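You operate a simulated robot arm through the tools that you are given. There is no shell and no other tool.

You run a simulated robot arm. Do the job below in one go: nothing can be reset, and whatever is moved stays where it is left.

Task
Clamp plate 62 on the small round plate, then turn green to the pointer.
Fine: grey clamp in the blue hole, locked on the plate; black knob free to turn and tight again.

The check looks at the end state, three seconds after you hand in, the way a careful person would. Anything else that was tipped, shoved, dropped, spilled or broken makes it a failure.

Robot
A 7-joint arm with a two-finger parallel gripper, fixed in place. Base frame: the origin is at the foot of the arm, x ahead of it, y to its left, z up; the work surface is at about z = 850. Lengths are in mm, angles in rad, forces in N, time in s.
Its first joint turns from -2.601 to 2.601 rad. Payload 3.43 kg.
The TCP is the grasp point between the finger pads, 30 mm short of the fingertips. In the tool frame z runs along the fingers and y along their closing line. Largest opening 94 mm; finger width 28, thickness 10; the body of the gripper, 50 by 96 mm, starts 55 mm behind the TCP.
Orientation is told as [roll, pitch, yaw] about the base's x, y, z axes, in that order, counted from this pose: with the fingers straight down and closing along the base's y, the tool's x points along the base's -x, its y along +y and its z along -z.

Tools
- The arm moves only by the tool nudge_tool. Its arguments are lists of equal length, an entry for each row: "xyz": the shift along the base's x, y, z in mm, a list of three; "rotation": the turn, a rotation vector about the base's x, y, z in rad, a list of three; "gripper": the closure, from 0 (fully open) to 1 (shut). In form: {"xyz": [[tx, ty, tz], ...], "rotation": [[ax, ay, az], ...], "gripper": [gripper, ...]}. A call has 1 to 20 rows; each row shifts and turns the commanded pose from where the row before left it. A row lasts 0.2 s, in which the tool goes at most 50 mm and 0.15 rad; a call with a longer step from one row to the next is refused whole, and so is a gripper value outside its range. Where a pose cannot be reached the arm comes as near as it can. A force on the tool above 40 N (or 10 N above the force at the start of the call, whichever is more), or a blocked arm, ends the call early, and 0.2 s more pass. Each finger travels about 45 mm/s and halts on what it meets, pressing with about 38 N; the grip force reading is that of the motor and also rises with nothing between the fingers. The clock runs only during rows and for 0.2 s after the last one: add rows that do not move to give the fingers time. The reply holds the time, the measured pose of the TCP, the force on the tool along the base axes, the opening and the grip force, in the units named above and with some noise, with the torque about the TCP (base axes, N m) and any sound that the robot's microphone picked up.
- Cameras (640 x 400 px; columns grow to the right, rows downward): "scene" is fixed at [51.6, -649.4, 1499.6]; the picture's right is [-0.33, -0.95, 0.00], its down [-0.60, 0.21, -0.77] and it looks along [0.73, -0.25, -0.64] (base axes); focal length 313 px, centre (320, 200). "wrist" rides on the gripper at [76, 14, -102] in the tool frame; the picture's right is [-0.18, 0.98, 0.00], its down [-0.75, -0.14, -0.64] and it looks along [-0.63, -0.12, 0.77] (tool axes); focal length 243 px, centre (320, 200). There is no depth. A picture from a camera that has moved, and an enlarged one, comes with that camera's place and axes in the base frame and with its lens.
- camera(camera): a new picture of that camera. The clock stands still meanwhile.
- zoom(camera, box): a new picture of the part [left, top, right, bottom] of that camera's present view, enlarged. The clock stands still meanwhile.
- hand_in(): hands the job in; it is judged then, once.

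Places have to be worked out from the pictures, the camera data and where the tool is seen. Open the gripper and draw the arm clear of the work before you hand the job in, unless the task says otherwise.

The tools are called after "Request:" as name(argument=value, ...) on one line, values as JSON. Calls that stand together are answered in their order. nudge_tool: Moves the arm, as the interface text tells. Its arguments: {"type":"object","properties":{"xyz":{"type":"array","items":{"type":"array","items":{"type":"number"}}},"rotation":{"type":"array","items":{"type":"array","items":{"type":"number"}}},"gripper":{"type":"array","items":{"type":"number"}}},"required":["xyz","rotation","gripper"]} The other tools are called the same way: camera (camera) takes a picture; zoom (camera, box) takes an enlarged picture of a part of a camera's view; hand_in () hands the job in.

At the start:

```text
clock: 0.0
ee_pos: [699.1, -698.4, 1229.3]
ee_rot: [0.001, 0.002, 0.002]
wrist_force: [0.4, 0.3, -1.0]
moment: [0.01, -0.03, -0.03]
width: 94.1
grip_force: 0.2
```

scene: 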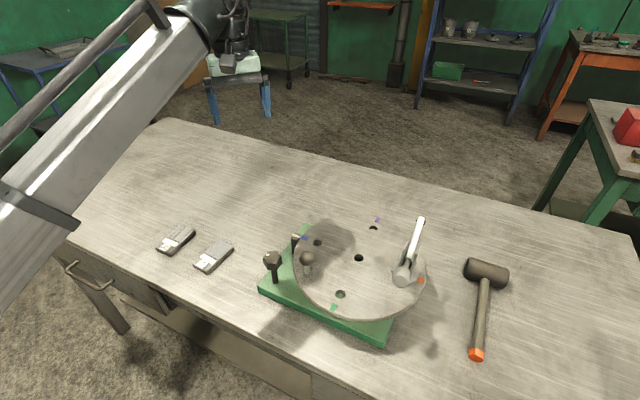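
wrist: 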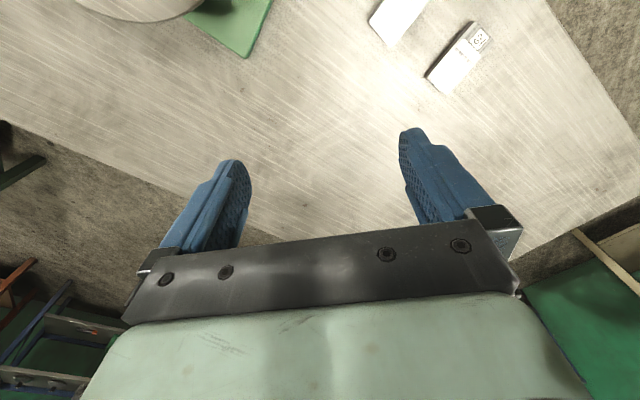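

I start by looking closely at the fixture, the plates and the clamp.

Request:
zoom(camera="scene", box=[240, 190, 450, 360])

Request:
zoom(camera="scene", box=[140, 210, 250, 290])

Request:
zoom(camera="wrist", box=[350, 0, 510, 100])

```text
2.35 times, centred on (345, 275) of scene
camera zoom: at [51.6, -649.4, 1499.6], right [-0.33, -0.95, 0.0], down [-0.6, 0.21, -0.77], along [0.73, -0.25, -0.64], focal length 737 px, centre (261, 24)
```

zoom: 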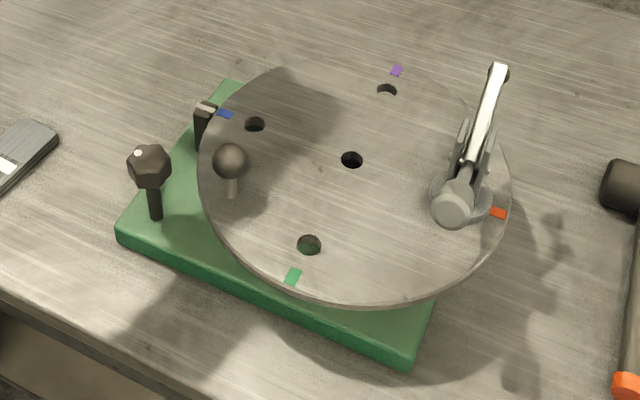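

```text
5.00 times, centred on (195, 250) of scene
camera zoom: at [51.6, -649.4, 1499.6], right [-0.33, -0.95, 0.0], down [-0.6, 0.21, -0.77], along [0.73, -0.25, -0.64], focal length 1567 px, centre (945, -50)
```

zoom: 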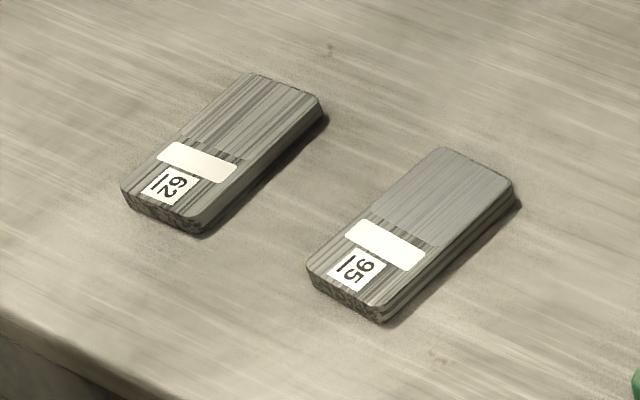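

```text
4.00 times, centred on (430, 50) of wrist
camera zoom: at [622.2, -685.0, 1331.5], right [0.18, 0.98, 0.0], down [0.75, -0.14, 0.64], along [0.63, -0.12, -0.77], focal length 970 px, centre (-120, 800)
```

zoom: 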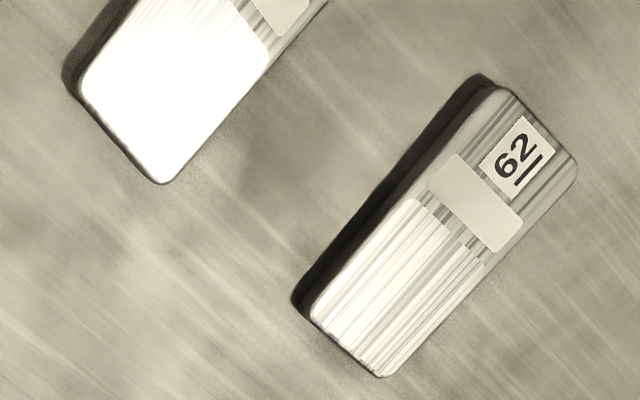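

Plate 62 is near (740,-470), and the turntable centre is around (490,-900). I draw the wrist camera back so it looks over the turntable.

Request:
nudge_tool(xyz=[[-42, -12, 0], [-42, -12, 0], [-42, -12, 0], [-42, -12, 0], [-42, -12, 0], [-42, -12, 0], [-42, -12, 0], [-42, -12, 0], [0, 0, 0]], rotation=[[0, 0, 0], [0, 0, 0], [0, 0, 0], [0, 0, 0], [0, 0, 0], [0, 0, 0], [0, 0, 0], [0, 0, 0], [0, 0, 0]], gripper=[0, 0, 0, 0, 0, 0, 0, 0, 0])

Request:
camera(camera="wrist")

Request:
camera(camera="scene")

```text
clock: 2.0
ee_pos: [364.9, -800.7, 1215.5]
ee_rot: [-0.01, -0.004, -0.002]
wrist_force: [-0.3, 1.0, 0.1]
moment: [-0.03, -0.02, 0.02]
width: 93.9
grip_force: 0.1
out of reach, approached as far as the arm can: row 5, 6, 8
```

```text
taken
camera wrist: at [289.2, -785.7, 1316.4], right [0.18, 0.98, -0.01], down [0.75, -0.13, 0.65], along [0.63, -0.13, -0.76], focal length 243 px, centre (320, 200)
```

wrist: 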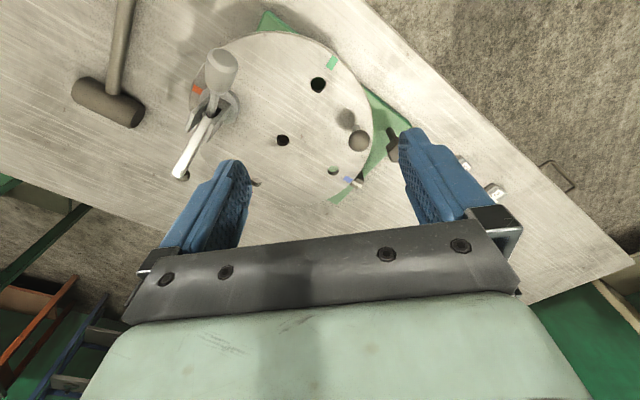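

```text
taken
```

scene: 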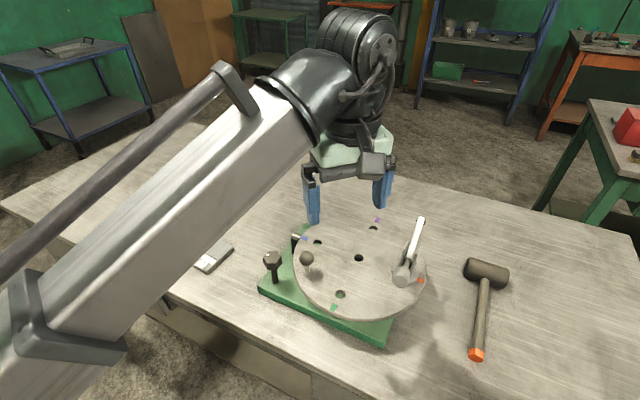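

The view covers the fixture well, so I enlarge it to see the clamp, pointer and knobs.

Request:
zoom(camera="wrist", box=[160, 0, 416, 200])

Request:
zoom(camera="wrist", box=[165, 40, 265, 190])

Request:
zoom(camera="scene", box=[380, 205, 440, 300])

Request:
zoom(camera="scene", box=[255, 215, 345, 305])

```text
2.00 times, centred on (288, 100) of wrist
camera zoom: at [289.2, -785.7, 1316.4], right [0.18, 0.98, -0.01], down [0.75, -0.13, 0.65], along [0.63, -0.13, -0.76], focal length 485 px, centre (384, 400)
```

zoom: 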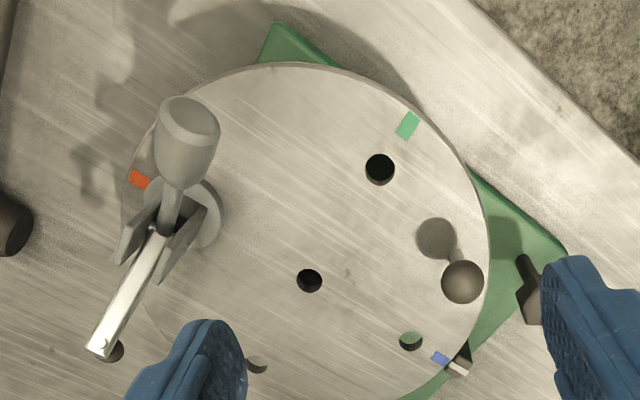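

```text
2.67 times, centred on (215, 115) of wrist
camera zoom: at [289.2, -785.7, 1316.4], right [0.18, 0.98, -0.01], down [0.75, -0.13, 0.65], along [0.63, -0.13, -0.76], focal length 647 px, centre (600, 427)
```

zoom: 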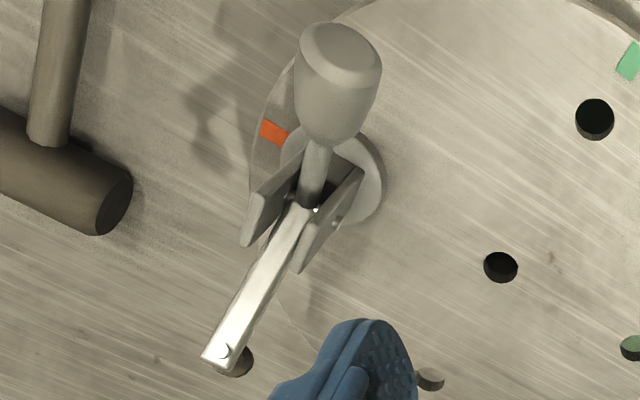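

```text
4.21 times, centred on (410, 252) of scene
camera zoom: at [51.6, -649.4, 1499.6], right [-0.33, -0.95, 0.0], down [-0.6, 0.21, -0.77], along [0.73, -0.25, -0.64], focal length 1319 px, centre (-59, -21)
```

zoom: 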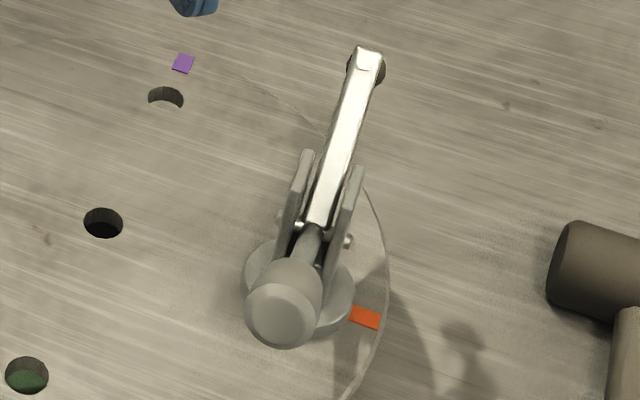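

```text
4.44 times, centred on (300, 260) of scene
camera zoom: at [51.6, -649.4, 1499.6], right [-0.33, -0.95, 0.0], down [-0.6, 0.21, -0.77], along [0.73, -0.25, -0.64], focal length 1392 px, centre (409, -67)
```

zoom: 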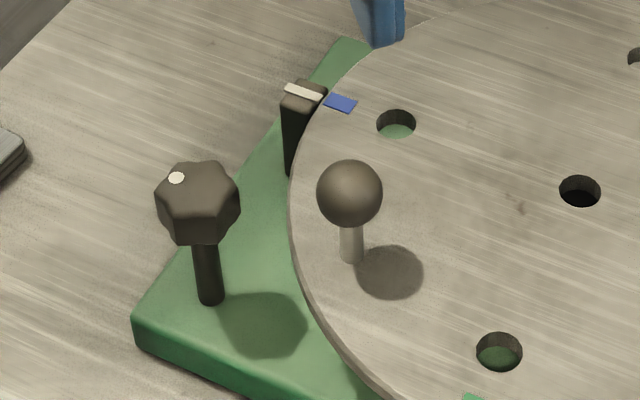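

The rays put the turntable centre around (470,-890), with the clamp in the far orange hole. The baseline is too short for depth, so I yaw the tool to look along -y from the robot's side.

Request:
nudge_tool(xyz=[[10, 12, -6], [10, 12, -6], [10, 12, -6], [10, 12, -6], [10, 12, -6], [10, 12, -6], [10, 12, -6], [10, 12, -6], [10, 12, -6], [10, 12, -6], [7, 14, -6], [0, 0, 0]], rotation=[[0, 0, -0.143], [0, 0, -0.143], [0, 0, -0.143], [0, 0, -0.143], [0, 0, -0.143], [0, 0, -0.143], [0, 0, -0.143], [0, 0, -0.143], [0, 0, -0.143], [0, 0, -0.143], [0, 0, -0.141], [0, 0, 0]], gripper=[0, 0, 0, 0, 0, 0, 0, 0, 0, 0, 0, 0])

Request:
camera(camera="wrist")

Request:
camera(camera="scene")

```text
clock: 3.0
ee_pos: [403.7, -757.0, 1193.7]
ee_rot: [-0.007, -0.01, -0.522]
wrist_force: [-0.7, -0.9, -0.4]
moment: [0.07, -0.02, 0.01]
width: 93.8
grip_force: 0.1
stopped in row 4: the force on the tool passed its limit at 54 N (the readings are from after the stop); the commanded pose is now the measured one
```

```text
taken
camera wrist: at [343.6, -706.7, 1294.8], right [0.65, 0.76, 0.0], down [0.58, -0.49, 0.65], along [0.49, -0.43, -0.76], focal length 243 px, centre (320, 200)
```

wrist: 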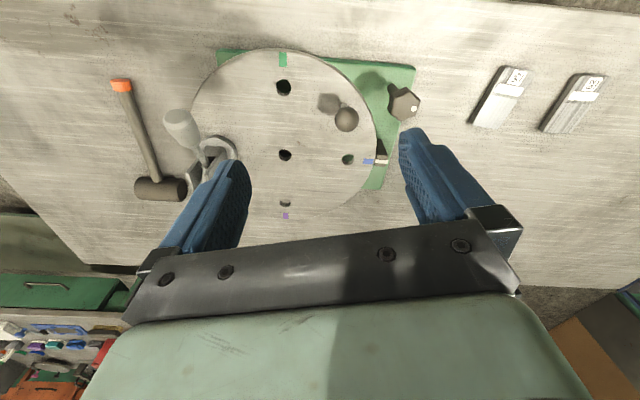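

```text
taken
```

scene: 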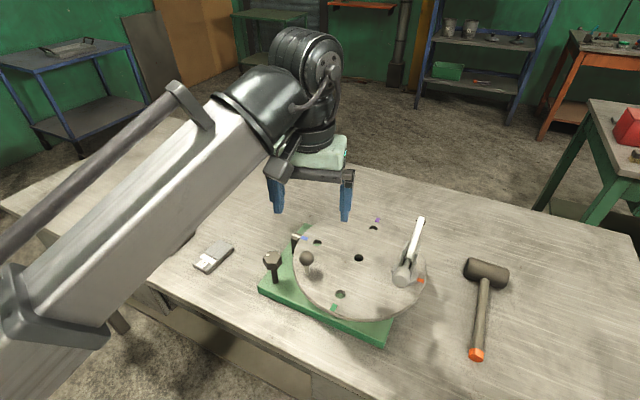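

The call stopped on a 54 N spike with nothing near the tool, which was probably inertia from a fast wrist turn. I continue more gently toward the view from the robot's side.

Request:
nudge_tool(xyz=[[4, 6, -3], [4, 6, -3], [4, 6, -3], [4, 6, -3], [4, 6, -3], [4, 6, -3], [4, 6, -3], [4, 6, -3], [4, 6, -3], [4, 6, -3], [4, 6, -3], [4, 6, -3], [4, 6, -3], [4, 6, -3], [4, 6, -3], [0, 0, 0]], rotation=[[0, 0, -0.03], [0, 0, -0.06], [0, 0, -0.07], [0, 0, -0.07], [0, 0, -0.07], [0, 0, -0.07], [0, 0, -0.07], [0, 0, -0.07], [0, 0, -0.07], [0, 0, -0.07], [0, 0, -0.07], [0, 0, -0.07], [0, 0, -0.07], [0, 0, -0.07], [0, 0, -0.04], [0, 0, 0]], gripper=[0, 0, 0, 0, 0, 0, 0, 0, 0, 0, 0, 0, 0, 0, 0, 0])

Request:
camera(camera="wrist")

```text
clock: 3.6
ee_pos: [413.0, -746.5, 1187.5]
ee_rot: [-0.008, -0.017, -0.61]
wrist_force: [3.0, -1.6, -4.5]
moment: [-0.09, 0.15, -0.12]
width: 94.1
grip_force: 0.0
stopped in row 3: the force on the tool passed its limit at 49 N (the readings are from after the stop); the commanded pose is now the measured one
```

```text
taken
camera wrist: at [357.5, -689.9, 1287.9], right [0.71, 0.7, -0.01], down [0.53, -0.54, 0.65], along [0.46, -0.47, -0.76], focal length 243 px, centre (320, 200)
```

wrist: 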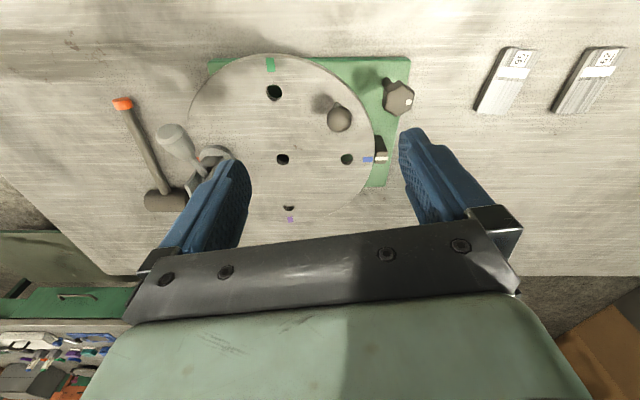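

The spike came again in free space, so the arm may be near a singular posture here. I try translation only, back toward the base.

Request:
nudge_tool(xyz=[[3, 10, 0], [3, 10, 0], [3, 10, 0], [3, 10, 0], [3, 10, 0], [3, 10, 0], [3, 10, 0], [3, 10, 0], [0, 0, 0]], rotation=[[0, 0, 0], [0, 0, 0], [0, 0, 0], [0, 0, 0], [0, 0, 0], [0, 0, 0], [0, 0, 0], [0, 0, 0], [0, 0, 0]], gripper=[0, 0, 0, 0, 0, 0, 0, 0, 0])

```text
clock: 4.3
ee_pos: [418.4, -728.9, 1187.7]
ee_rot: [-0.013, -0.022, -0.606]
wrist_force: [4.7, -5.2, -12.1]
moment: [-0.09, -0.02, 0.03]
width: 94.0
grip_force: 0.2
stopped in row 3: the force on the tool passed its limit at 45 N (the readings are from after the stop); the commanded pose is now the measured one
```

Moving inward raises a real contact force, so I check in the scene view whether the wrist is touching anything.

Request:
zoom(camera="scene", box=[170, 20, 390, 240])

```text
1.82 times, centred on (280, 130) of scene
camera zoom: at [51.6, -649.4, 1499.6], right [-0.33, -0.95, 0.0], down [-0.6, 0.21, -0.77], along [0.73, -0.25, -0.64], focal length 570 px, centre (393, 327)
```

zoom: 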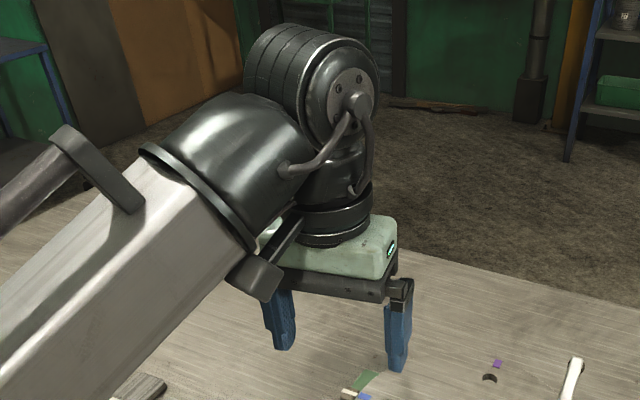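

The wrist camera bracket is touching the forearm from below, so the camera must not face the base while the tool is vertical. I back outward and tilt the fingers outward to open that angle, which also gives a side view.

Request:
nudge_tool(xyz=[[-3, -12, 2], [-3, -12, 2], [0, 0, 0], [0, 0, 0], [0, 0, 0], [0, 0, 0], [0, 0, 0], [0, 0, 0], [0, 0, 0], [0, 0, 0], [0, 0, 0]], rotation=[[0, 0, 0], [0, 0, 0], [-0.044, -0.024, 0], [-0.044, -0.024, 0], [-0.044, -0.024, 0], [-0.044, -0.024, 0], [-0.044, -0.024, 0], [-0.044, -0.024, 0], [-0.044, -0.024, 0], [-0.044, -0.024, 0], [0, 0, 0]], gripper=[0, 0, 0, 0, 0, 0, 0, 0, 0, 0, 0])

Request:
camera(camera="wrist")

Request:
camera(camera="scene")

```text
clock: 6.7
ee_pos: [411.0, -751.5, 1191.6]
ee_rot: [-0.2, -0.374, -0.567]
wrist_force: [-0.1, -1.0, -0.6]
moment: [0.02, 0.02, 0.02]
width: 93.9
grip_force: 0.1
```

```text
taken
camera wrist: at [340.6, -665.9, 1253.8], right [0.72, 0.68, -0.11], down [0.38, -0.26, 0.89], along [0.58, -0.69, -0.45], focal length 243 px, centre (320, 200)
```

wrist: 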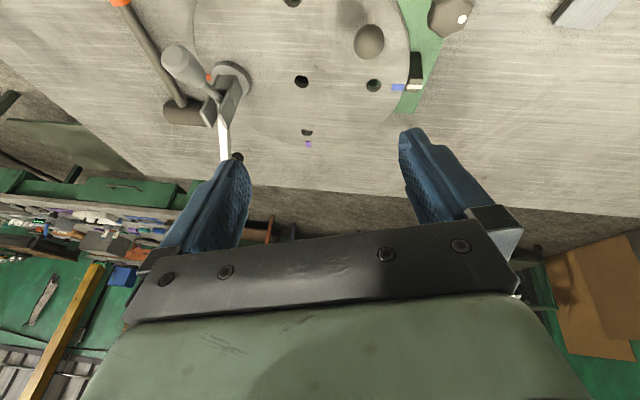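

```text
taken
```

scene: 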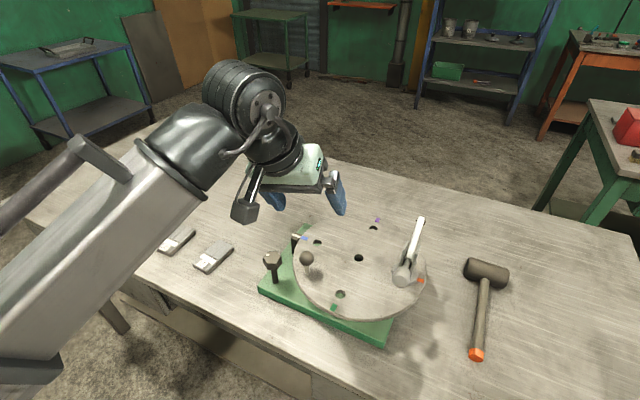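

All views agree that the turntable top is at z about 920–940 with its centre near (463,-886). The black lock knob is near (515,-697) with its head at z about 945. I straighten the tool, bring yaw back to 0 and move above the knob for a close look.

Request:
nudge_tool(xyz=[[0, 0, 0], [0, 0, 0], [0, 0, 0], [0, 0, 0], [0, 0, 0], [0, 0, 0], [0, 0, 0], [0, 0, 0], [13, 7, -5], [13, 7, -5], [13, 7, -5], [13, 7, -5], [13, 7, -5], [13, 7, -5], [13, 7, -5], [13, 7, -5], [0, 0, 0]], rotation=[[0, 0, 0.07], [0, 0, 0.07], [0, 0, 0.07], [0, 0, 0.07], [0, 0, 0.07], [0, 0, 0.07], [0, 0, 0.07], [0, 0, 0.07], [0.023, 0.044, 0], [0.023, 0.044, 0], [0.023, 0.044, 0], [0.023, 0.044, 0], [0.023, 0.044, 0], [0.023, 0.044, 0], [0.023, 0.044, 0], [0.023, 0.044, 0], [0, 0, 0]], gripper=[0, 0, 0, 0, 0, 0, 0, 0, 0, 0, 0, 0, 0, 0, 0, 0, 0])

Request:
camera(camera="wrist")

Request:
camera(camera="scene")

```text
clock: 10.3
ee_pos: [515.7, -694.2, 1151.6]
ee_rot: [-0.022, -0.018, -0.044]
wrist_force: [-0.7, 0.7, -0.2]
moment: [-0.01, -0.03, 0.0]
width: 94.1
grip_force: 0.1
```

```text
taken
camera wrist: at [439.2, -675.2, 1251.2], right [0.23, 0.97, -0.02], down [0.74, -0.16, 0.66], along [0.64, -0.16, -0.75], focal length 243 px, centre (320, 200)
```

wrist: 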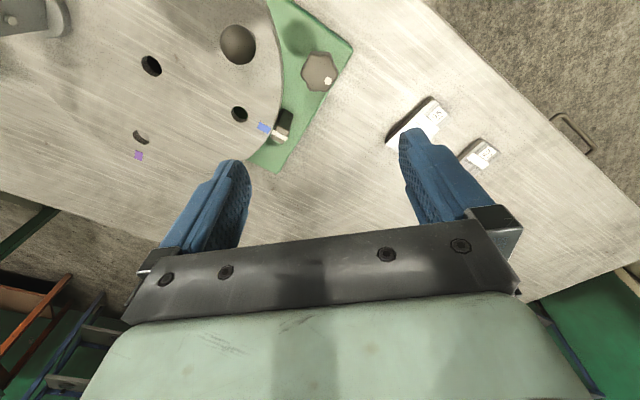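

```text
taken
```

scene: 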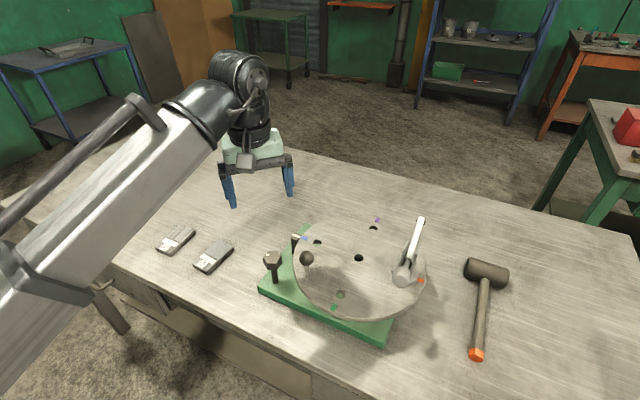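

Triangulating across four views gives the knob head centre near (506,-697,958). I level the tool, come down to z about 1050 above it and look again.

Request:
nudge_tool(xyz=[[-2, -1, -20], [-2, -1, -20], [-2, -1, -20], [-2, 0, -20], [-2, 0, -20], [0, 0, 0]], rotation=[[0.005, 0.004, 0.01], [0.005, 0.004, 0.01], [0.005, 0.004, 0.01], [0.005, 0.004, 0.01], [0, 0, 0], [0, 0, 0]], gripper=[0, 0, 0, 0, 0, 0])

Request:
camera(camera="wrist")

Request:
zoom(camera="scene", box=[200, 140, 360, 300])

```text
clock: 11.7
ee_pos: [506.8, -698.1, 1050.9]
ee_rot: [-0.002, -0.002, -0.003]
wrist_force: [-0.2, 0.8, 0.4]
moment: [-0.01, -0.02, -0.02]
width: 94.1
grip_force: 0.1
```

```text
taken
camera wrist: at [430.6, -683.9, 1152.8], right [0.19, 0.98, 0.0], down [0.75, -0.14, 0.64], along [0.63, -0.12, -0.77], focal length 243 px, centre (320, 200)
```

wrist: 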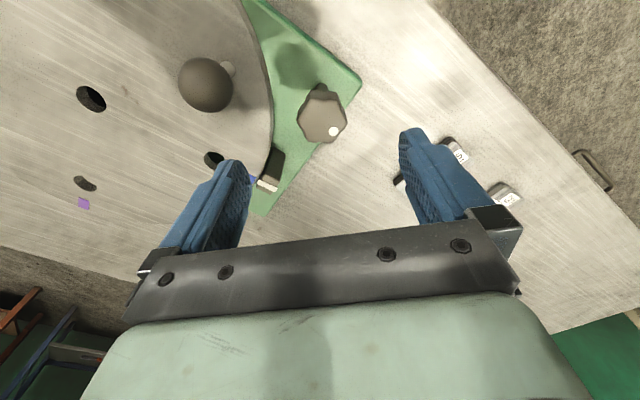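

```text
2.50 times, centred on (280, 220) of scene
camera zoom: at [51.6, -649.4, 1499.6], right [-0.33, -0.95, 0.0], down [-0.6, 0.21, -0.77], along [0.73, -0.25, -0.64], focal length 783 px, centre (420, 150)
```

zoom: 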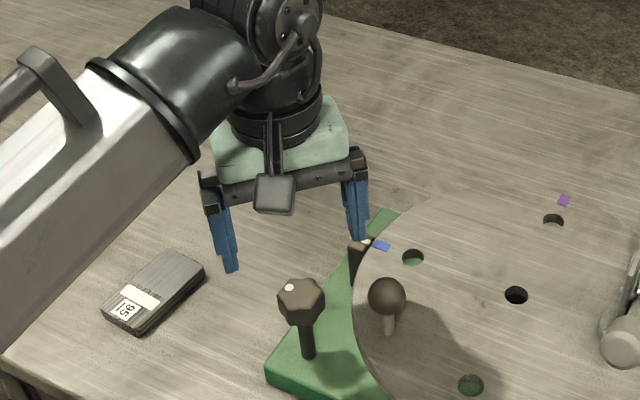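

The knob is nearly beneath the tool. I zoom in to read the hex orientation before gripping across its flats.

Request:
zoom(camera="wrist", box=[170, 40, 410, 200])

```text
2.50 times, centred on (290, 120) of wrist
camera zoom: at [430.6, -683.9, 1152.8], right [0.19, 0.98, 0.0], down [0.75, -0.14, 0.64], along [0.63, -0.12, -0.77], focal length 606 px, centre (395, 400)
```

zoom: 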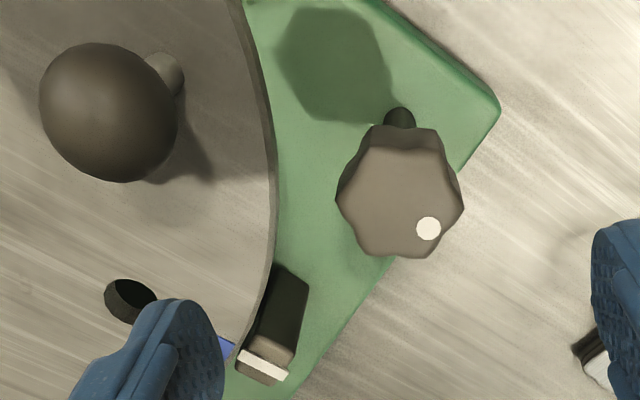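

The hex top shows flats about 15° off my closing line, so I yaw +0.26, pre-close to about 54 mm so the fingers clear the disc edge, and come down partway over the knob.

Request:
nudge_tool(xyz=[[-0.5, 0.5, -10], [-0.5, 0.5, -10], [-0.5, 0.5, -10], [0, 0.5, -10], [0, 0, -10], [0, 0, 0]], rotation=[[0, 0, 0.065], [0, 0, 0.065], [0, 0, 0.065], [0, 0, 0.065], [0, 0, 0], [0, 0, 0]], gripper=[0.42, 0.42, 0.42, 0.42, 0.42, 0.42])

Request:
camera(camera="wrist")

Request:
zoom(camera="scene", box=[220, 180, 340, 300])

```text
clock: 13.1
ee_pos: [504.5, -696.9, 1000.4]
ee_rot: [-0.004, -0.002, 0.258]
wrist_force: [-0.2, 0.5, -0.8]
moment: [-0.01, 0.02, -0.01]
width: 54.4
grip_force: 0.1
```

```text
taken
camera wrist: at [427.1, -702.2, 1102.4], right [-0.07, 1.0, 0.0], down [0.76, 0.06, 0.64], along [0.64, 0.04, -0.77], focal length 243 px, centre (320, 200)
```

wrist: 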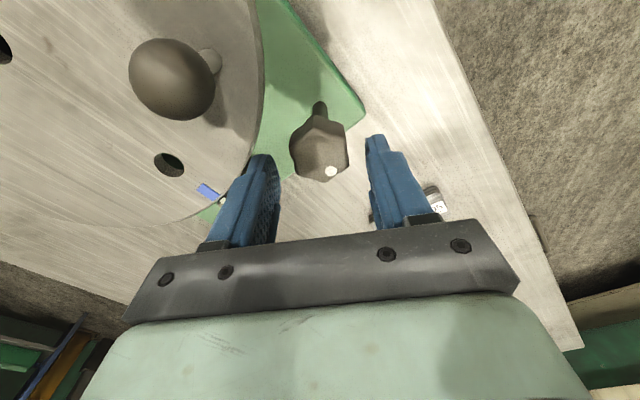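

```text
3.33 times, centred on (280, 240) of scene
camera zoom: at [51.6, -649.4, 1499.6], right [-0.33, -0.95, 0.0], down [-0.6, 0.21, -0.77], along [0.73, -0.25, -0.64], focal length 1044 px, centre (453, 67)
```

zoom: 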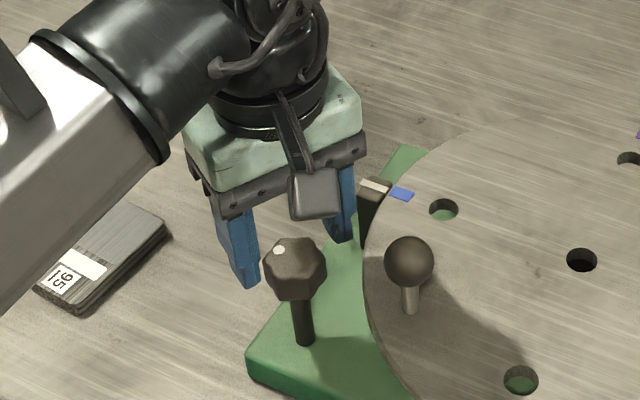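

The knob is centred between the fingers, with its top somewhere between z 952 and 975. I lower to TCP z about 967, where the pads span it either way, and then close.

Request:
nudge_tool(xyz=[[0, 0, -8], [0, 0, -8], [0, 0, -8], [0, 0, -8], [0, 0, 0]], rotation=[[0, 0, 0], [0, 0, 0], [0, 0, 0], [0, 0, 0], [0, 0, 0]], gripper=[0.42, 0.42, 0.42, 0.42, 0.42])

Request:
camera(camera="wrist")

Request:
zoom(camera="scene", box=[220, 180, 340, 300])

```text
clock: 14.3
ee_pos: [505.2, -696.7, 968.4]
ee_rot: [-0.003, -0.003, 0.256]
wrist_force: [-0.1, 0.4, 0.7]
moment: [0.04, 0.0, 0.01]
width: 54.4
grip_force: 0.1
```

```text
taken
camera wrist: at [427.5, -702.4, 1070.5], right [-0.07, 1.0, 0.0], down [0.76, 0.06, 0.64], along [0.64, 0.04, -0.77], focal length 243 px, centre (320, 200)
```

wrist: 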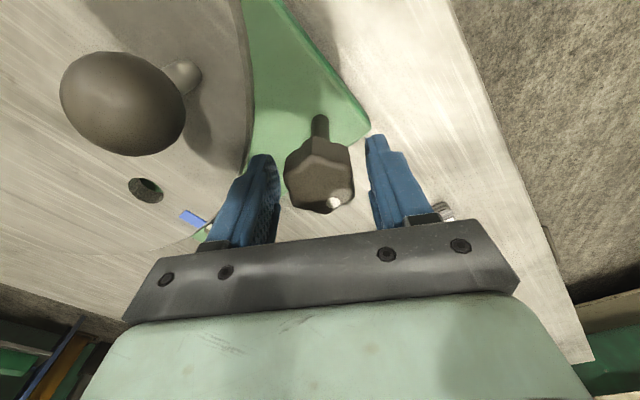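

```text
3.33 times, centred on (280, 240) of scene
camera zoom: at [51.6, -649.4, 1499.6], right [-0.33, -0.95, 0.0], down [-0.6, 0.21, -0.77], along [0.73, -0.25, -0.64], focal length 1044 px, centre (453, 67)
```

zoom: 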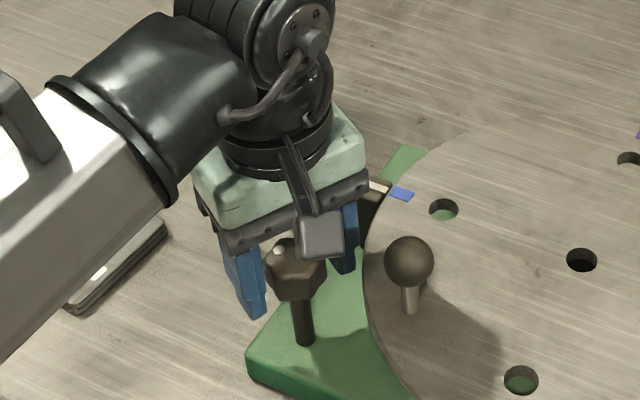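

Zooming to see how the knob sits relative to the pads.

Request:
zoom(camera="wrist", box=[240, 100, 400, 240])

Request:
zoom(camera="scene", box=[240, 215, 310, 285])

```text
2.86 times, centred on (320, 170) of wrist
camera zoom: at [427.5, -702.4, 1070.5], right [-0.07, 1.0, 0.0], down [0.76, 0.06, 0.64], along [0.64, 0.04, -0.77], focal length 693 px, centre (320, 286)
```

zoom: 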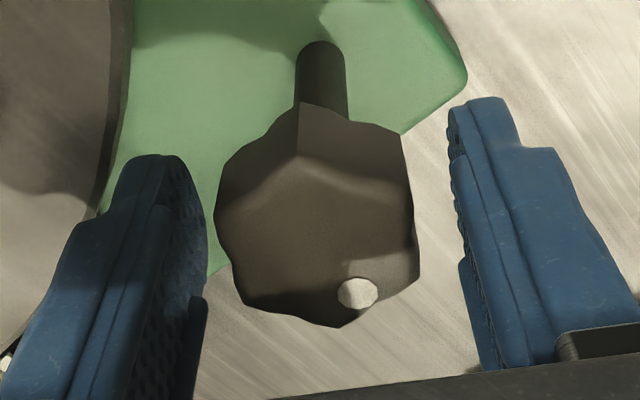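

```text
5.71 times, centred on (275, 250) of scene
camera zoom: at [51.6, -649.4, 1499.6], right [-0.33, -0.95, 0.0], down [-0.6, 0.21, -0.77], along [0.73, -0.25, -0.64], focal length 1790 px, centre (577, -86)
```

zoom: 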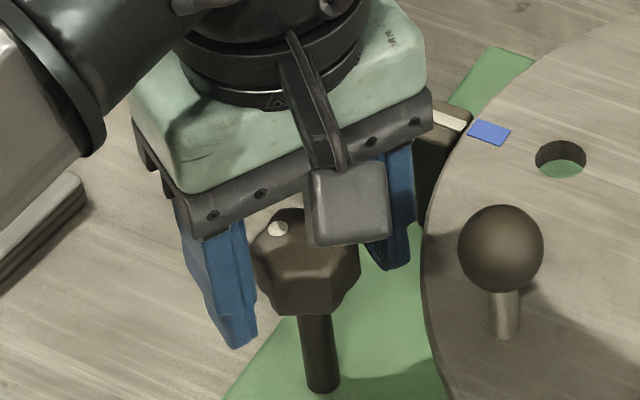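

The knob top is at z about 968, centred near x 503.5, with the head roughly 943–968. I lower 5 mm and close on its flats.

Request:
nudge_tool(xyz=[[-1, 0, -5], [0, 0, 0], [0, 0, 0], [0, 0, 0], [0, 0, 0]], rotation=[[0, 0, 0], [0, 0, 0], [0, 0, 0], [0, 0, 0], [0, 0, 0]], gripper=[0.42, 0.7, 1.0, 1.0, 1.0])

Request:
camera(camera="wrist")

```text
clock: 15.5
ee_pos: [503.6, -696.4, 963.6]
ee_rot: [-0.003, -0.002, 0.257]
wrist_force: [-0.4, 2.0, 2.0]
moment: [-0.02, -0.06, 0.0]
width: 37.7
grip_force: 44.8
```

```text
taken
camera wrist: at [426.9, -702.6, 1065.6], right [-0.07, 1.0, 0.0], down [0.76, 0.06, 0.64], along [0.64, 0.04, -0.77], focal length 243 px, centre (320, 200)
```

wrist: 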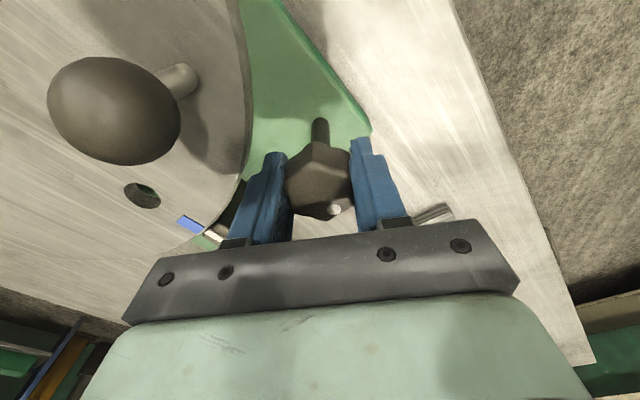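

The grip is firm at 37.7 mm and 45 N. I turn counter-clockwise to loosen, watching the torque.

Request:
nudge_tool(xyz=[[0, 0, 0], [0, 0, 0], [0, 0, 0], [0, 0, 0], [0, 0, 0], [0, 0, 0]], rotation=[[0, 0, 0.05], [0, 0, 0.08], [0, 0, 0.08], [0, 0, 0.08], [0, 0, 0.08], [0, 0, 0]], gripper=[1, 1, 1, 1, 1, 1])

Request:
camera(camera="wrist")

```text
clock: 16.9
ee_pos: [503.4, -697.5, 963.4]
ee_rot: [-0.006, 0.0, 0.627]
wrist_force: [3.7, -10.5, 2.1]
moment: [-0.23, -0.23, -0.03]
width: 37.4
grip_force: 44.7
```

```text
taken
camera wrist: at [434.1, -730.6, 1065.7], right [-0.43, 0.9, 0.0], down [0.69, 0.33, 0.64], along [0.58, 0.27, -0.77], focal length 243 px, centre (320, 200)
```

wrist: 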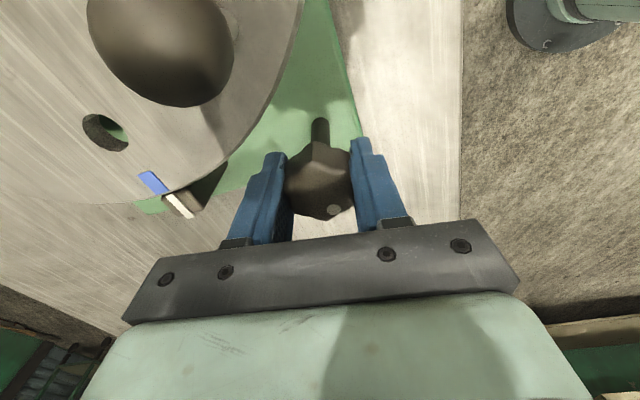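

The knob turns with the gripper (the dot stays put between the pads) with little residual torque. I continue loosening and ease the 1 mm side load.

Request:
nudge_tool(xyz=[[0.4, -0.8, 0], [0, 0, 0], [0, 0, 0], [0, 0, 0], [0, 0, 0], [0, 0, 0], [0, 0, 0], [0, 0, 0], [0, 0, 0], [0, 0, 0]], rotation=[[0, 0, 0.05], [0, 0, 0.08], [0, 0, 0.08], [0, 0, 0.08], [0, 0, 0.08], [0, 0, 0.08], [0, 0, 0.08], [0, 0, 0.08], [0, 0, 0.08], [0, 0, 0]], gripper=[1, 1, 1, 1, 1, 1, 1, 1, 1, 1])

Request:
camera(camera="wrist")

Request:
zoom(camera="scene", box=[240, 200, 340, 300])

```text
clock: 19.1
ee_pos: [505.1, -697.1, 964.0]
ee_rot: [-0.002, -0.002, 1.316]
wrist_force: [12.3, -15.4, 2.5]
moment: [0.56, -0.46, -0.03]
width: 37.4
grip_force: 44.9
```

```text
taken
camera wrist: at [471.8, -768.4, 1065.7], right [-0.9, 0.43, 0.0], down [0.32, 0.69, 0.64], along [0.28, 0.58, -0.77], focal length 243 px, centre (320, 200)
```

wrist: 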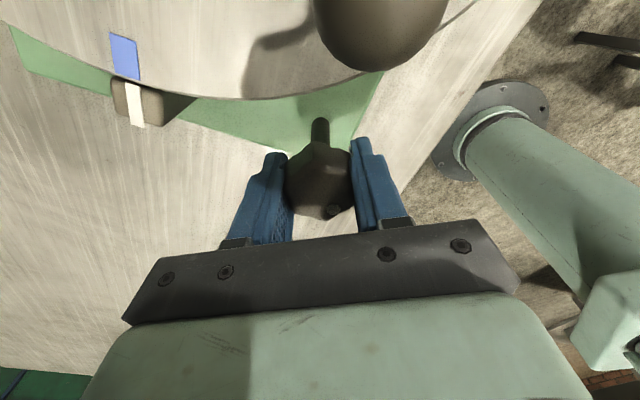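

```text
4.00 times, centred on (290, 250) of scene
camera zoom: at [51.6, -649.4, 1499.6], right [-0.33, -0.95, 0.0], down [-0.6, 0.21, -0.77], along [0.73, -0.25, -0.64], focal length 1253 px, centre (440, 0)
```

zoom: 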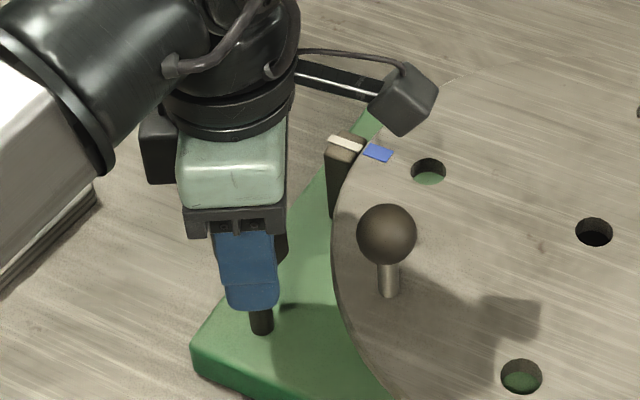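

About 1.06 rad loosened so far. I relieve the side load and turn a further 0.9 rad.

Request:
nudge_tool(xyz=[[0.8, -0.8, 0], [0, 0, 0], [0, 0, 0], [0, 0, 0], [0, 0, 0], [0, 0, 0], [0, 0, 0], [0, 0, 0], [0, 0, 0], [0, 0, 0], [0, 0, 0], [0, 0, 0]], rotation=[[0, 0, 0.03], [0, 0, 0.08], [0, 0, 0.08], [0, 0, 0.08], [0, 0, 0.08], [0, 0, 0.08], [0, 0, 0.08], [0, 0, 0.08], [0, 0, 0.08], [0, 0, 0.08], [0, 0, 0.08], [0, 0, 0]], gripper=[1, 1, 1, 1, 1, 1, 1, 1, 1, 1, 1, 1])

Request:
camera(camera="wrist")

```text
clock: 21.7
ee_pos: [506.0, -696.3, 963.4]
ee_rot: [-0.004, -0.002, 2.018]
wrist_force: [9.4, -0.1, -0.5]
moment: [-0.05, -0.13, -0.65]
width: 37.2
grip_force: 45.4
out of reach, approached as far as the arm can: row 11
```

```text
taken
camera wrist: at [525.9, -773.0, 1065.5], right [-0.97, -0.26, 0.0], down [-0.2, 0.74, 0.64], along [-0.17, 0.62, -0.77], focal length 243 px, centre (320, 200)
```

wrist: 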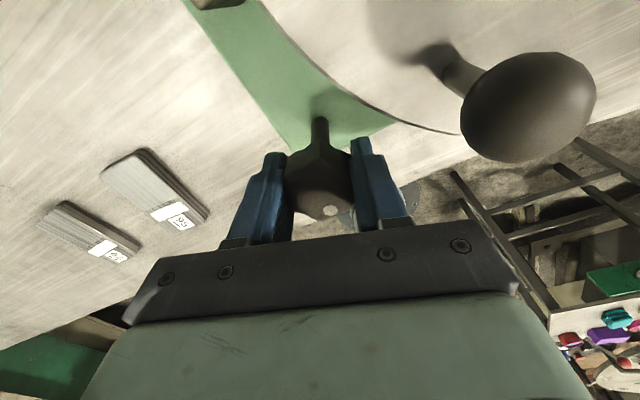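

The wrist is near its turning limit with 1.76 rad loosened, so I release the knob and rise to test the turntable.

Request:
nudge_tool(xyz=[[0, 0, 0], [0, 0, 0], [0, 0, 0], [0, 0, 10], [0, 0, 20], [0, 0, 20], [0, 0, 20], [0, 0, 20], [0, 0, 0]], rotation=[[0, 0, 0], [0, 0, 0], [0, 0, 0], [0, 0, -0.05], [0, 0, -0.05], [0, 0, -0.05], [0, 0, -0.05], [0, 0, -0.05], [0, 0, 0]], gripper=[0.42, 0.42, 0.42, 0.42, 0.42, 0.42, 0.42, 0.42, 0.42])

Request:
camera(camera="scene")

Request:
camera(camera="wrist")

```text
clock: 23.7
ee_pos: [505.5, -698.2, 1053.7]
ee_rot: [-0.003, -0.001, 1.769]
wrist_force: [-0.2, 0.5, -0.2]
moment: [-0.03, 0.03, 0.04]
width: 54.4
grip_force: 0.1
```

```text
taken
```

scene: 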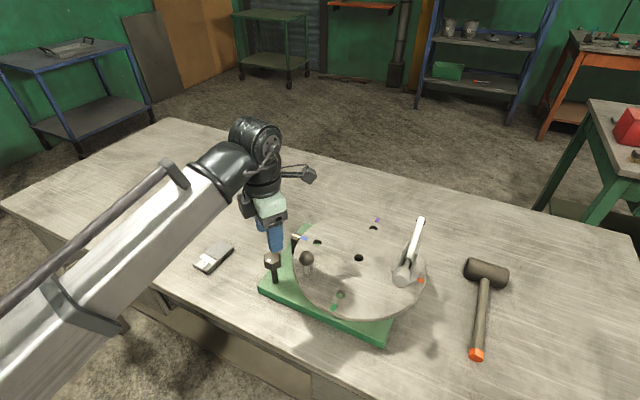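

```text
taken
camera wrist: at [505.2, -776.2, 1156.2], right [-1.0, -0.01, 0.0], down [-0.01, 0.77, 0.64], along [-0.01, 0.64, -0.77], focal length 243 px, centre (320, 200)
```

wrist: 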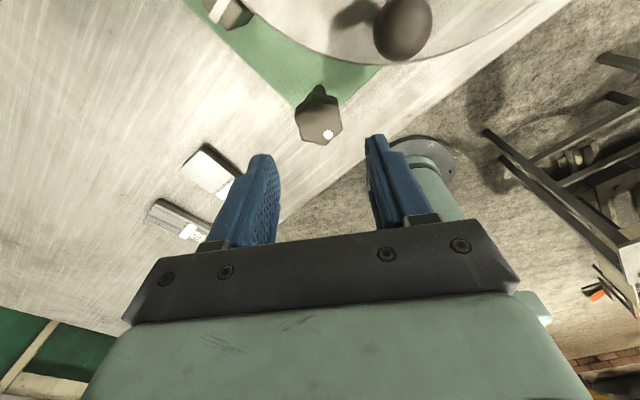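

The knob dot has moved about 1.8 rad. Before touching the disc I want a close look at the clamp, so I rise and yaw back, then tilt outward.

Request:
nudge_tool(xyz=[[0, 0, 10], [0, 0, 10], [0, 0, 10], [0, 0, 10], [0, 0, 10], [0, 0, 10], [0, 0, 10], [0, 0, 10], [0, 0, 0], [0, 0, 0], [0, 0, 0], [0, 0, 0], [0, 0, 0], [0, 0, 0], [0, 0, 0], [0, 0, 0], [0, 0, 0], [0, 0, 0], [0, 0, 0]], rotation=[[0, 0, -0.1], [0, 0, -0.1], [0, 0, -0.1], [0, 0, -0.1], [0, 0, -0.1], [0, 0, -0.1], [0, 0, -0.1], [0, 0, -0.1], [0, 0, -0.1], [0, 0, -0.1], [0, 0, -0.1], [0, 0, -0.1], [0, 0, -0.1], [0, 0, -0.1], [0, 0, -0.1], [0, 0, -0.1], [0, 0, -0.1], [0, 0, -0.07], [0, 0, 0]], gripper=[0, 0, 0, 0, 0, 0, 0, 0, 0, 0, 0, 0, 0, 0, 0, 0, 0, 0, 0])

Request:
nudge_tool(xyz=[[-8, -10, 0], [-8, -10, 0], [-8, -10, 0], [-8, -10, 0], [-8, -10, 0], [-8, -10, 0], [-8, -10, 0], [-8, -10, 0], [-8, -10, 0], [-8, -10, 0], [-8, -10, 0], [-8, -10, 0], [0, 0, 0]], rotation=[[-0.044, -0.024, 0], [-0.044, -0.024, 0], [-0.044, -0.024, 0], [-0.044, -0.024, 0], [-0.044, -0.024, 0], [-0.044, -0.024, 0], [-0.044, -0.024, 0], [-0.044, -0.024, 0], [-0.044, -0.024, 0], [-0.044, -0.024, 0], [0, 0, 0], [0, 0, 0], [0, 0, 0]], gripper=[0, 0, 0, 0, 0, 0, 0, 0, 0, 0, 0, 0, 0])

Request:
camera(camera="wrist")

Request:
camera(camera="scene")

```text
clock: 27.7
ee_pos: [505.8, -696.9, 1133.0]
ee_rot: [-0.004, -0.002, -0.003]
wrist_force: [-0.3, 0.3, -0.2]
moment: [0.0, 0.0, 0.01]
width: 94.2
grip_force: 0.0
```

```text
clock: 30.5
ee_pos: [408.4, -816.6, 1134.1]
ee_rot: [-0.451, -0.235, 0.052]
wrist_force: [-0.2, -0.5, -0.5]
moment: [0.0, -0.02, 0.0]
width: 94.1
grip_force: 0.1
```

```text
taken
camera wrist: at [312.0, -765.6, 1198.6], right [0.23, 0.9, -0.37], down [0.57, 0.18, 0.8], along [0.78, -0.4, -0.47], focal length 243 px, centre (320, 200)
```

wrist: 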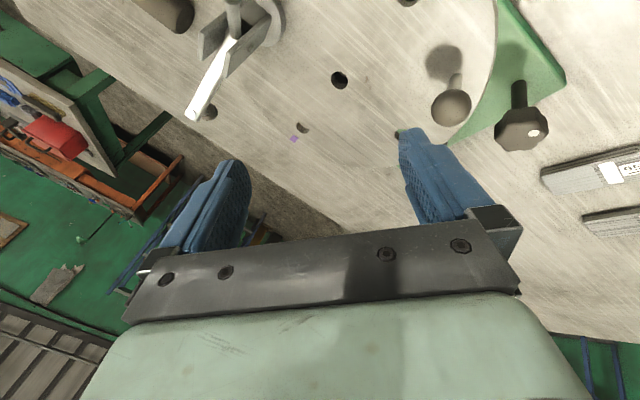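

```text
taken
```

scene: 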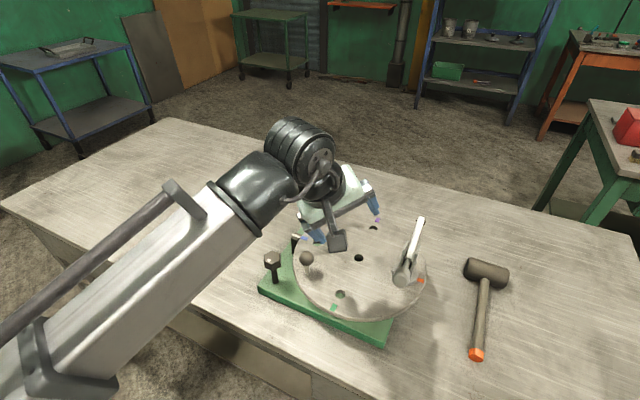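

The tilted posture reaches fine. I yaw further so the camera looks straight along -y at the clamp.

Request:
nudge_tool(xyz=[[0, 3, 0], [0, 3, 0], [0, 3, 0], [0, 3, 0], [0, 3, 0], [0, 3, 0], [0, 3, 0], [0, 3, 0], [0, 3, 0], [0, 0, 0]], rotation=[[0, 0, -0.07], [0, 0, -0.07], [0, 0, -0.07], [0, 0, -0.07], [0, 0, -0.07], [0, 0, -0.07], [0, 0, -0.07], [0, 0, -0.07], [0, 0, -0.07], [0, 0, 0]], gripper=[0, 0, 0, 0, 0, 0, 0, 0, 0, 0])

Request:
camera(camera="wrist")

Request:
zoom(camera="wrist", box=[100, 0, 420, 200])

```text
clock: 32.7
ee_pos: [409.1, -791.7, 1134.3]
ee_rot: [-0.451, -0.235, -0.58]
wrist_force: [1.0, 0.4, -1.3]
moment: [-0.02, -0.01, -0.02]
width: 94.0
grip_force: 0.1
```

```text
taken
camera wrist: at [362.2, -692.4, 1199.0], right [0.72, 0.59, -0.37], down [0.57, -0.19, 0.8], along [0.4, -0.79, -0.47], focal length 243 px, centre (320, 200)
```

wrist: 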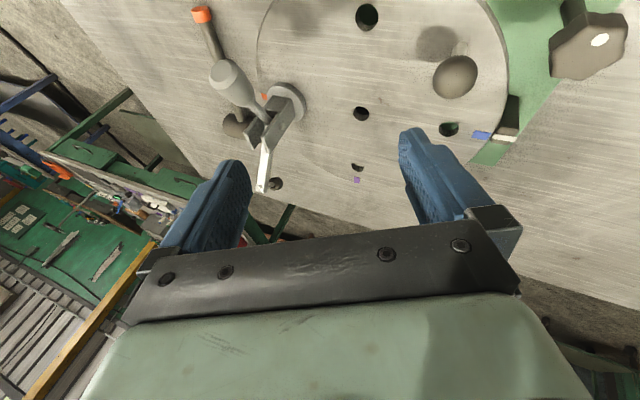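

```text
2.00 times, centred on (260, 100) of wrist
camera zoom: at [362.2, -692.4, 1199.0], right [0.72, 0.59, -0.37], down [0.57, -0.19, 0.8], along [0.4, -0.79, -0.47], focal length 485 px, centre (440, 400)
```

zoom: 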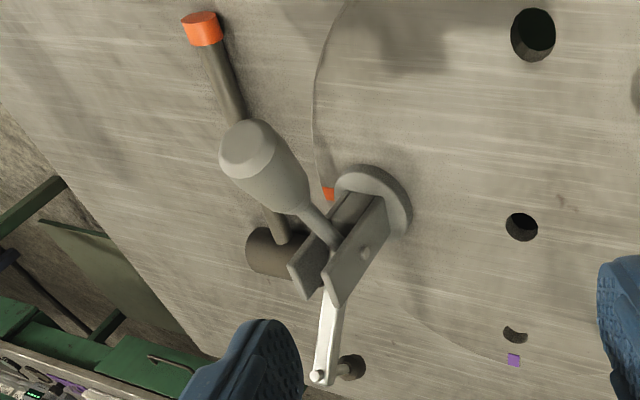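

The clamp is understood. Its post sits in the orange hole at about (386,-961), the bar is up at about 47° with the handle laid back, and the disc must turn to bring it within easy reach. The turning ball is near (458,-763,987), so I go above it with a 0.25 rad outward tilt and yaw about 0.5.

Request:
nudge_tool(xyz=[[0, 0, 0], [0, 0, 0], [0, 0, 0], [0, 0, 0], [0, 0, 0], [0, 0, 0], [0, 0, 0], [0, 0, 0], [0, 0, 0], [0, 0, 0], [0, 0, 0], [0, 0, 0], [0, 0, 0], [0, 0, 0], [0, 0, 0]], rotation=[[0, 0, 0.07], [0, 0, 0.07], [0, 0, 0.07], [0, 0, 0.07], [0, 0, 0.07], [0, 0, 0.07], [0, 0, 0.07], [0, 0, 0.07], [0, 0, 0.07], [0.044, 0.024, 0], [0.044, 0.024, 0], [0.044, 0.024, 0], [0.044, 0.024, 0], [0.044, 0.024, 0], [0, 0, 0]], gripper=[0.36, 0.36, 0.36, 0.36, 0.36, 0.36, 0.36, 0.36, 0.36, 0.36, 0.36, 0.36, 0.36, 0.36, 0.36])

Request:
nudge_tool(xyz=[[7, 4, -9], [7, 4, -9], [7, 4, -9], [7, 4, -9], [7, 4, -9], [7, 4, -9], [7, 5, -9], [0, 0, 0]], rotation=[[-0.008, 0.0153, 0.0678], [-0.008, 0.0153, 0.0678], [-0.008, 0.0153, 0.0678], [-0.008, 0.0153, 0.0678], [-0.008, 0.0153, 0.0678], [-0.008, 0.0153, 0.0678], [-0.008, 0.0153, 0.0678], [0, 0, 0]], gripper=[0.36, 0.36, 0.36, 0.36, 0.36, 0.36, 0.36, 0.36])

Request:
camera(camera="wrist")

Request:
camera(camera="scene")

```text
clock: 35.9
ee_pos: [408.8, -791.2, 1133.5]
ee_rot: [-0.223, -0.121, 0.012]
wrist_force: [-0.8, 0.4, 0.6]
moment: [-0.01, 0.0, 0.0]
width: 60.1
grip_force: 0.1
```

```text
clock: 37.7
ee_pos: [458.4, -761.4, 1071.9]
ee_rot: [-0.252, -0.003, 0.487]
wrist_force: [-0.7, -0.4, 0.2]
moment: [0.01, 0.01, 0.03]
width: 60.1
grip_force: 0.1
```

```text
taken
camera wrist: at [371.9, -763.5, 1165.8], right [-0.28, 0.93, -0.24], down [0.65, 0.37, 0.66], along [0.7, 0.03, -0.71], focal length 243 px, centre (320, 200)
```

wrist: 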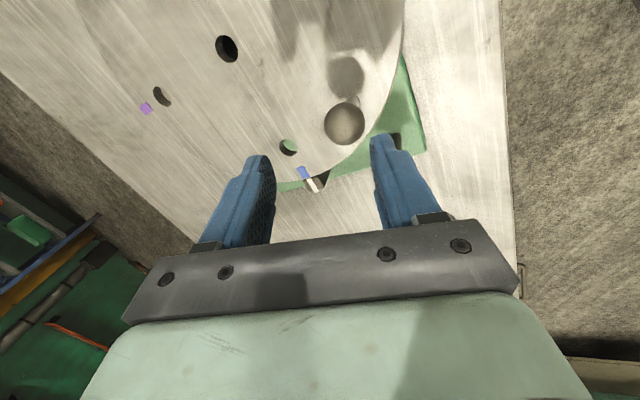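

```text
taken
```

scene: 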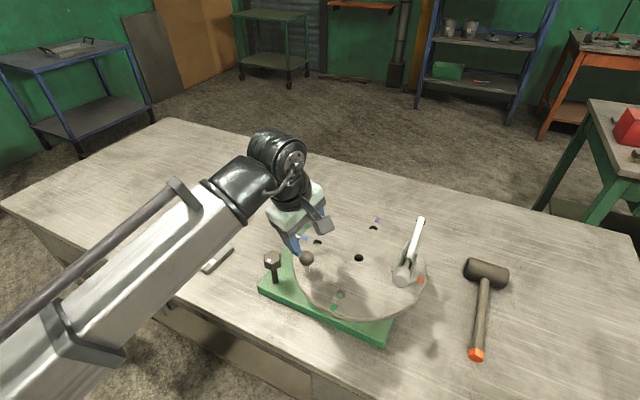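

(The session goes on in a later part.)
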